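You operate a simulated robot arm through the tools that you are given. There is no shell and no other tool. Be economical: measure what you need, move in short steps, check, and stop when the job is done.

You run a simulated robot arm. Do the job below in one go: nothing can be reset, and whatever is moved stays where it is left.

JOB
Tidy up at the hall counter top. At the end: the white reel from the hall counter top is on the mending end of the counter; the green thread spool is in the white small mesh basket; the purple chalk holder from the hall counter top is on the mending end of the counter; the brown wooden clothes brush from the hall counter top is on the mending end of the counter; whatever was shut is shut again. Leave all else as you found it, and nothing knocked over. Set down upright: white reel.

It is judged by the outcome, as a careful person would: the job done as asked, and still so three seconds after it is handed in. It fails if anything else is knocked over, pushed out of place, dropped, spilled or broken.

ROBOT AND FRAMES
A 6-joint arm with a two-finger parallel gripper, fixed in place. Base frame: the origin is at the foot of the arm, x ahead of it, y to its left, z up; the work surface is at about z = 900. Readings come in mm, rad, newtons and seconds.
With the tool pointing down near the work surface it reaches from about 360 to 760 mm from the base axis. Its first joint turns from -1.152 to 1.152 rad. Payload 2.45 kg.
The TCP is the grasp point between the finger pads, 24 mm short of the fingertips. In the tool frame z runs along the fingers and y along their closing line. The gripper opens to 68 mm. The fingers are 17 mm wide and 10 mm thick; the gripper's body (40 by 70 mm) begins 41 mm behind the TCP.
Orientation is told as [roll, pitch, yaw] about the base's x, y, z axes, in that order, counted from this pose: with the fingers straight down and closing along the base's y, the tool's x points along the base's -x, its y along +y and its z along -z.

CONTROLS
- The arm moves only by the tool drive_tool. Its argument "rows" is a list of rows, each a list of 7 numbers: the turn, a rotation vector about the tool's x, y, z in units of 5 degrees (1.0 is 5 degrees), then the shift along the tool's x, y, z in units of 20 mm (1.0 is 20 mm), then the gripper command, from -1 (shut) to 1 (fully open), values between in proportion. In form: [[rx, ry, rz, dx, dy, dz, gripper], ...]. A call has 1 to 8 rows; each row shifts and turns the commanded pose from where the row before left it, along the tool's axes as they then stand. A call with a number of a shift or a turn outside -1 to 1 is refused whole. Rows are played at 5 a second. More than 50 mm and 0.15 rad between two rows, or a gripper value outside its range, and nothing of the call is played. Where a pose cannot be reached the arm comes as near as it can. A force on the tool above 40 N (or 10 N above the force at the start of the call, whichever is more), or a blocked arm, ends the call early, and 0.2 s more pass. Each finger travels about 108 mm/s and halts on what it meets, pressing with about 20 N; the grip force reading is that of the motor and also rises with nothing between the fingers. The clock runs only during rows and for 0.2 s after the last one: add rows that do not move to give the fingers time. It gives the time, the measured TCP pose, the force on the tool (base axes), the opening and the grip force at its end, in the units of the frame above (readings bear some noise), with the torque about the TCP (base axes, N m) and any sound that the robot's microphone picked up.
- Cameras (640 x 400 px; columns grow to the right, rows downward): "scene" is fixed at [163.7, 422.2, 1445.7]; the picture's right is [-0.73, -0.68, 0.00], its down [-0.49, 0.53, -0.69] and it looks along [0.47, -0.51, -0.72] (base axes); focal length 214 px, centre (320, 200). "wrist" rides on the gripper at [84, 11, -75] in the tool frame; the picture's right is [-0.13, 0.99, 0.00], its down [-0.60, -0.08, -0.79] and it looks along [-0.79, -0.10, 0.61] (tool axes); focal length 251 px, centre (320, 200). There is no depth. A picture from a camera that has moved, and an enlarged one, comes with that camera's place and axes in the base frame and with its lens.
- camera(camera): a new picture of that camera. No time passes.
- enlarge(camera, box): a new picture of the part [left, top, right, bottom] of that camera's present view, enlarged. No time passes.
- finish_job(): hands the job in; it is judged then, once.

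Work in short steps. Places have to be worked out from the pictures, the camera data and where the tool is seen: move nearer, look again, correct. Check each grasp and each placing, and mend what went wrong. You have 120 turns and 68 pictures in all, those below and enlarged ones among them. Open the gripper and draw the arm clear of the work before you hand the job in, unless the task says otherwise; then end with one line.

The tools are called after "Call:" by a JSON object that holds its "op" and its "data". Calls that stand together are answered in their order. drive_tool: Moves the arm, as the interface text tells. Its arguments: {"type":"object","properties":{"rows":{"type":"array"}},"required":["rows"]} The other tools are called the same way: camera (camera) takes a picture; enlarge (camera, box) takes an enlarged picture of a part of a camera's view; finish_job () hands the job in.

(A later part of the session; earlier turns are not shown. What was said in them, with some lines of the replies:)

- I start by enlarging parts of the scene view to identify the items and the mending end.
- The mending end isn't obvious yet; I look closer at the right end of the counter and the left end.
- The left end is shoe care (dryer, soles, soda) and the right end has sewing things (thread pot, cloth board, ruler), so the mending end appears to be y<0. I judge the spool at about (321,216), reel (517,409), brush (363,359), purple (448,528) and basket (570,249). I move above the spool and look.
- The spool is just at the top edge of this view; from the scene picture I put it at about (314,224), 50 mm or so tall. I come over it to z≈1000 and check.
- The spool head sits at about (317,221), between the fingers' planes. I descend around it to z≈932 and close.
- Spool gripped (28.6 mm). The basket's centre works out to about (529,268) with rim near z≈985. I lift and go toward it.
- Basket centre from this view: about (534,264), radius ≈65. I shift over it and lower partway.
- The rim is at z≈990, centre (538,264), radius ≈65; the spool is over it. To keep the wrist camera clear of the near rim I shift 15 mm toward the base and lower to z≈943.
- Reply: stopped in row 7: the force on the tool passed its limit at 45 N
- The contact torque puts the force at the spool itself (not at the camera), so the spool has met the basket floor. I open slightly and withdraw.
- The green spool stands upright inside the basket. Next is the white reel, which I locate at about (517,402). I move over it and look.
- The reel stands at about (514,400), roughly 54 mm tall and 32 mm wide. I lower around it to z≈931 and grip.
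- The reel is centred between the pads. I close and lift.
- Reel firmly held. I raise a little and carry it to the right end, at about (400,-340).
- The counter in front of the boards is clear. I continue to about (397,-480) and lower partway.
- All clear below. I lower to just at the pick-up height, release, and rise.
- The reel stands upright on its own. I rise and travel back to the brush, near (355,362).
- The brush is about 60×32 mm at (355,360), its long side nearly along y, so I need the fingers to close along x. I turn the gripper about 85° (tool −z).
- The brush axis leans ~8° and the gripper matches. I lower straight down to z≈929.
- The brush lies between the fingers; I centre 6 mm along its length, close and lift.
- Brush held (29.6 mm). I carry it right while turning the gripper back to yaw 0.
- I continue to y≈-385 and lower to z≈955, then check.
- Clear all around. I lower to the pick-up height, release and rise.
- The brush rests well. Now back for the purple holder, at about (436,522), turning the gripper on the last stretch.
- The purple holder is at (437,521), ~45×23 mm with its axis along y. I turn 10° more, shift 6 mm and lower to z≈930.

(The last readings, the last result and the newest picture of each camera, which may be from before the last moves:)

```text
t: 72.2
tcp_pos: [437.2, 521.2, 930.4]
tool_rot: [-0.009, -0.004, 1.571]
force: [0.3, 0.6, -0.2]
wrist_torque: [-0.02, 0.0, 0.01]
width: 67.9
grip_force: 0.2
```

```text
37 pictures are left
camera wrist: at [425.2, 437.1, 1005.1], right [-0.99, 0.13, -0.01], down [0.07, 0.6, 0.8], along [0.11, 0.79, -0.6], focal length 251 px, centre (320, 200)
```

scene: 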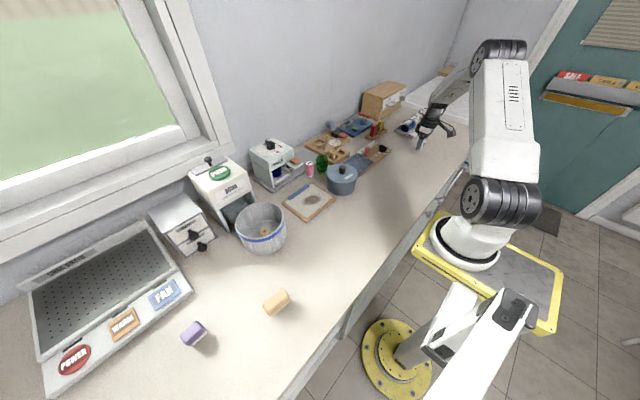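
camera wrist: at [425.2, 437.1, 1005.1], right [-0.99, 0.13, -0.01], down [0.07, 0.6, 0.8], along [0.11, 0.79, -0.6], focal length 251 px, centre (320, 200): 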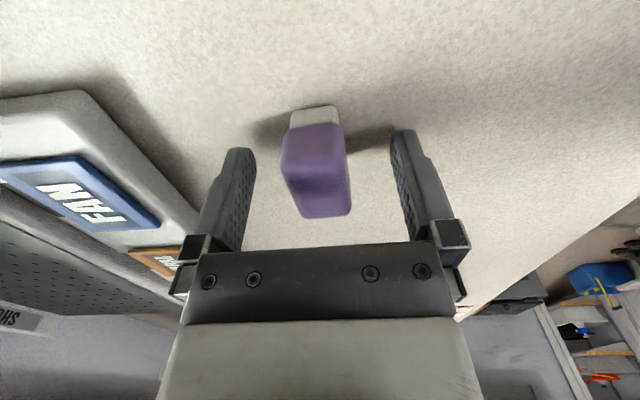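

Well centred. I close and lift.

Call:
{"op": "drive_tool", "data": {"rows": [[0, 0, 0, 0, 0, 0, -1], [0, 0, 0, 0, 0, 0, -1], [0, 0, 0, 0, 0, 0, -1], [0, 0, 0, 0, 0, 0, -1], [0, 0, 0, 0, 0, -1, -1], [0, 0, 0, 0, 0, -1, -1], [0, 0, 0, 0, 0, -1, -1], [0, 0, 0, 0, 0, -1, -1]]}}

Call:
{"op": "camera", "data": {"camera": "wrist"}}

```text
t: 74.0
tcp_pos: [438.8, 521.2, 1012.4]
tool_rot: [-0.008, -0.006, 1.572]
force: [0.4, 0.4, -0.5]
wrist_torque: [0.02, -0.02, 0.01]
width: 25.3
grip_force: 20.0
```

```text
36 pictures are left
camera wrist: at [425.4, 437.0, 1086.5], right [-0.99, 0.13, -0.01], down [0.07, 0.6, 0.8], along [0.11, 0.79, -0.6], focal length 251 px, centre (320, 200)
```

wrist: 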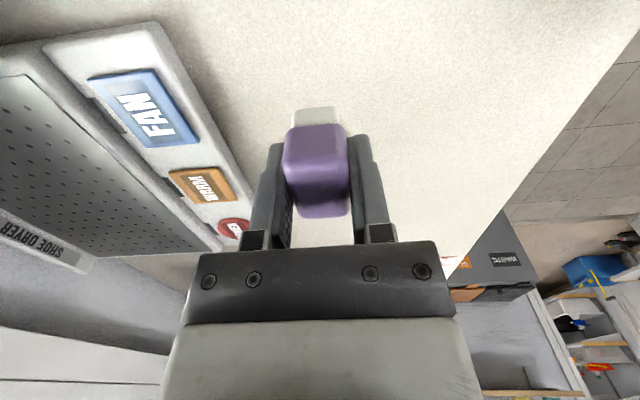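

Purple holder held (25.3 mm). I carry it right, turning back to yaw 0 on the way, to (395,-295).

Call:
{"op": "drive_tool", "data": {"rows": [[0, 0, 1, 1, 0, -1, -1], [0, 0, 1, 1, -0.09, -1, -1], [0, 0, 1, 0.98, -0.17, -1, -1], [0, 0, 1, 0.97, -0.26, 0, -1], [0, 0, 1, 0.94, -0.34, 0, -1], [0, 0, 1, 0.91, -0.42, 0, -1], [0, 0, 1, 0.87, -0.5, 0, -1], [0, 0, 1, 0.82, -0.57, 0, -1]]}}

Call:
{"op": "drive_tool", "data": {"rows": [[0, 0, 1, 0.77, -0.64, 0, -1], [0, 0, 1, 0.71, -0.71, 0, -1], [0, 0, 1, 0.64, -0.77, 0, -1], [0, 0, 1, 0.57, -0.82, 0, -1], [0, 0, 1, 0.5, -0.87, 0, -1], [0, 0, 1, 0.42, -0.91, 0, -1], [0, 0, 1, 0.34, -0.94, 0, -1], [0, 0, 1, 0.26, -0.97, 0, -1]]}}

Call:
{"op": "drive_tool", "data": {"rows": [[0, 0, 1, 0.17, -0.98, 0, -1], [0, 0, 1, 0.09, -1, 0, -1], [0, 0, 0, 0.35, -1, 0, -1], [0, 0, 0, 0.35, -1, 0, -1], [0, 0, 0, 0.35, -1, 0, -1], [0, 0, 0, 0.35, -1, 0, -1], [0, 0, 0, 0.35, -1, 0, -1], [0, 0, 0, 0.35, -1, 0, -1]]}}

Call:
{"op": "drive_tool", "data": {"rows": [[0, 0, 0, 0, -1, 0, -1], [0, 0, 0, 0, -1, 0, -1], [0, 0, 0, 0, -1, 0, -1], [0, 0, 0, 0, -1, 0, -1], [0, 0, 0, 0, -1, 0, -1], [0, 0, 0, 0, -1, 0, -1], [0, 0, 0, 0, -1, 0, -1], [0, 0, 0, 0, -1, 0, -1]]}}

Call:
{"op": "drive_tool", "data": {"rows": [[0, 0, 0, 0, -1, 0, -1], [0, 0, 0, 0, -1, 0, -1], [0, 0, 0, 0, -1, 0, -1], [0, 0, 0, 0, -1, 0, -1], [0, 0, 0, 0, -1, 0, -1], [0, 0, 0, 0, -1, 0, -1], [0, 0, 0, 0, -1, 0, -1], [0, 0, 0, 0, -1, 0, -1]]}}

Call:
{"op": "camera", "data": {"camera": "wrist"}}

```text
t: 75.8
tcp_pos: [435.8, 361.4, 1069.6]
tool_rot: [-0.005, -0.009, 0.872]
force: [-0.2, 0.1, -0.3]
wrist_torque: [0.0, 0.0, -0.02]
width: 25.2
grip_force: 20.4
```

```text
t: 77.6
tcp_pos: [437.7, 201.8, 1069.7]
tool_rot: [0.003, -0.011, 0.173]
force: [-0.1, 0.3, -0.8]
wrist_torque: [-0.02, -0.01, 0.01]
width: 25.2
grip_force: 20.1
```

```text
t: 79.4
tcp_pos: [397.2, 42.4, 1066.6]
tool_rot: [0.005, -0.009, 0.0]
force: [-0.2, 0.8, -0.2]
wrist_torque: [-0.02, -0.02, 0.0]
width: 25.7
grip_force: 19.7
```

```text
t: 81.2
tcp_pos: [396.2, -117.8, 1065.8]
tool_rot: [0.006, -0.01, 0.0]
force: [-0.6, 0.2, -0.1]
wrist_torque: [0.0, 0.02, 0.01]
width: 25.5
grip_force: 20.2
```

```text
t: 83.0
tcp_pos: [396.0, -277.0, 1067.4]
tool_rot: [0.005, -0.008, 0.001]
force: [0.5, -0.5, -0.2]
wrist_torque: [0.03, -0.01, 0.02]
width: 25.6
grip_force: 19.8
```

```text
35 pictures are left
camera wrist: at [309.4, -266.7, 1141.2], right [0.13, 0.99, 0.01], down [0.6, -0.08, 0.8], along [0.79, -0.1, -0.6], focal length 251 px, centre (320, 200)
```

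wrist: 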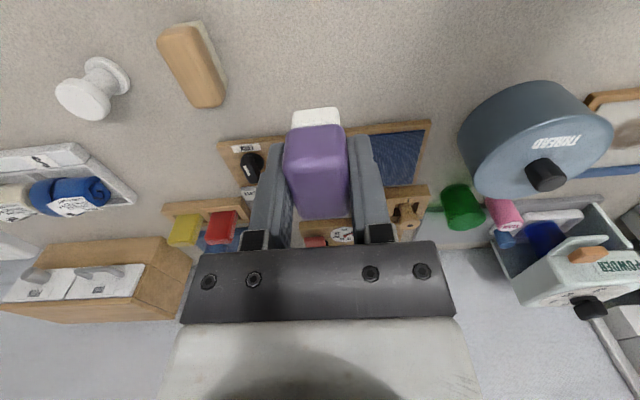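

Clear below at y≈-297. I lower to z≈933.

Call:
{"op": "drive_tool", "data": {"rows": [[0, 0, 0, 0, -0.9, 0.9, -1], [0, 0, 0, 0, 0, 1, -1], [0, 0, 0, 0, 0, 1, -1], [0, 0, 0, 0, 0, 1, -1], [0, 0, 0, 0, 0, 1, -1], [0, 0, 0, 0, 0, 1, -1], [0, 0, 0, 0, 0, 0.75, -1], [0, 0, 0, 0, 0, 0, -1]]}}

Call:
{"op": "drive_tool", "data": {"rows": [[0, 0, 0, 0, 0, 0, 0.6], [0, 0, 0, 0, 0, 0, 0.6], [0, 0, 0, 0, 0, 0, 0.6], [0, 0, 0, 0, 0, -0.5, 0.6], [0, 0, 0, 0, 0, -1, 0.6], [0, 0, 0, 0, 0, -1, 0.6], [0, 0, 0, 0, 0, -1, 0.6], [0, 0, 0, 0, 0, -1, 0.6]]}}

Call:
{"op": "camera", "data": {"camera": "wrist"}}

```text
t: 84.8
tcp_pos: [395.5, -296.0, 933.0]
tool_rot: [0.006, -0.01, -0.001]
force: [-1.1, 0.0, 0.0]
wrist_torque: [-0.01, -0.02, 0.01]
width: 25.6
grip_force: 20.2
```

```text
t: 86.6
tcp_pos: [397.7, -294.9, 1024.1]
tool_rot: [0.007, -0.008, 0.0]
force: [0.4, -0.2, -0.5]
wrist_torque: [0.06, 0.05, 0.03]
width: 54.2
grip_force: 0.0
```

```text
34 pictures are left
camera wrist: at [310.5, -285.1, 1097.8], right [0.13, 0.99, 0.01], down [0.6, -0.08, 0.8], along [0.79, -0.1, -0.6], focal length 251 px, centre (320, 200)
```

wrist: 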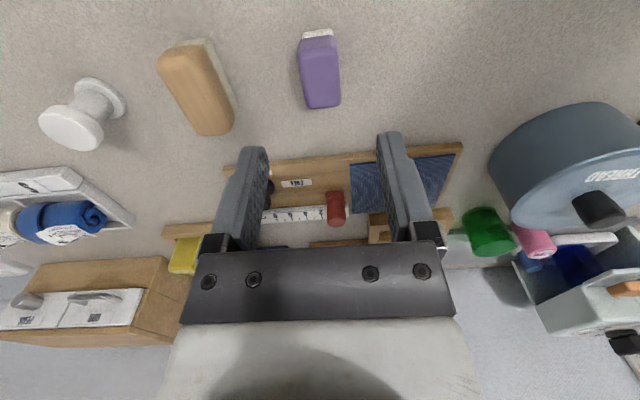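

All three are set down properly. I draw the arm up and away and check the whole scene.

Call:
{"op": "drive_tool", "data": {"rows": [[0, 0, 0, 0, 0, -1, 1], [0, 0, 0, 0, 0, -1, 1], [0, 0, 0, 0, 1, -1, 1], [0, 0, 0, 0, 1, -1, 1], [0, 0, 0, 0, 1, -1, 1], [0, 0, 0, 0, 1, -1, 1], [0, 0, 0, 0, 1, -1, 1], [0, 0, 0, 0, 1, -1, 1]]}}

Call:
{"op": "camera", "data": {"camera": "scene"}}

Call:
{"op": "enlarge", "data": {"camera": "scene", "box": [180, 140, 340, 270]}}

Call:
{"op": "enlarge", "data": {"camera": "scene", "box": [300, 80, 500, 205]}}

```text
t: 88.4
tcp_pos: [392.2, -174.1, 1183.5]
tool_rot: [0.006, -0.007, -0.001]
force: [0.5, -0.1, 0.1]
wrist_torque: [-0.03, -0.02, 0.01]
width: 68.0
grip_force: 0.0
```

```text
33 pictures are left
```

scene: 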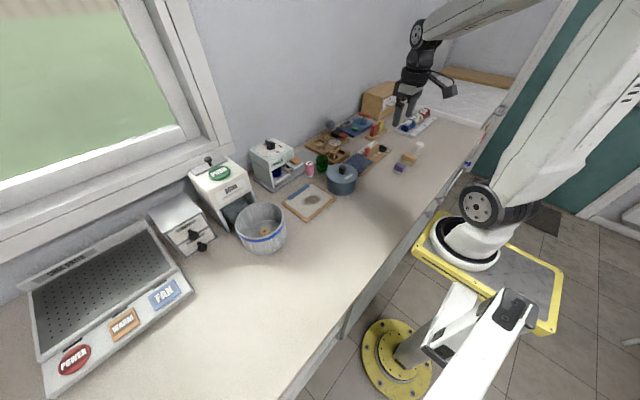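

```text
3.08 times, centred on (260, 205) of scene
camera zoom: at [163.7, 422.2, 1445.7], right [-0.73, -0.68, 0.0], down [-0.49, 0.53, -0.69], along [0.47, -0.51, -0.72], focal length 660 px, centre (505, 185)
```

zoom: 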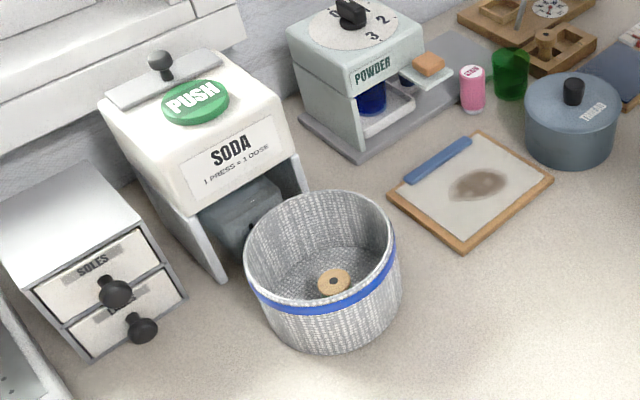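

```text
3.20 times, centred on (400, 142) of scene
camera zoom: at [163.7, 422.2, 1445.7], right [-0.73, -0.68, 0.0], down [-0.49, 0.53, -0.69], along [0.47, -0.51, -0.72], focal length 686 px, centre (64, 384)
```

zoom: 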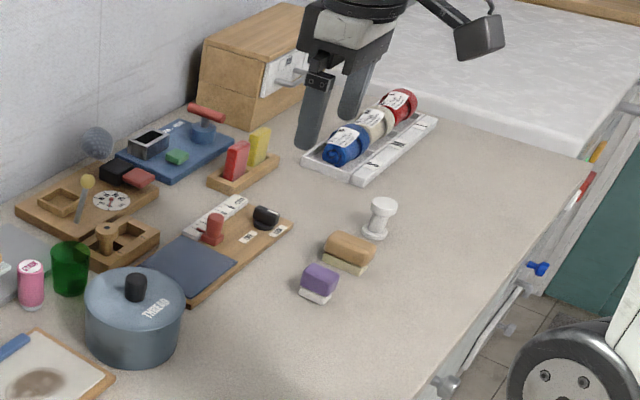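

Everything is in place: the spool is in the basket, and the reel (upright), brush and purple holder are on the mending end. The drawers and lids are untouched and shut, and the gripper is open and clear. I hand in.

Call:
{"op": "finish_job", "data": {}}

```text
The job is handed in.
```

I've handed the job in: the green thread spool is in the white mesh basket, and the white reel (upright), purple chalk holder and brown clothes brush are at the right-hand end of the counter, which I took to be the mending end because the sewing things are there. Nothing was opened, and the last pictures show nothing else out of place.
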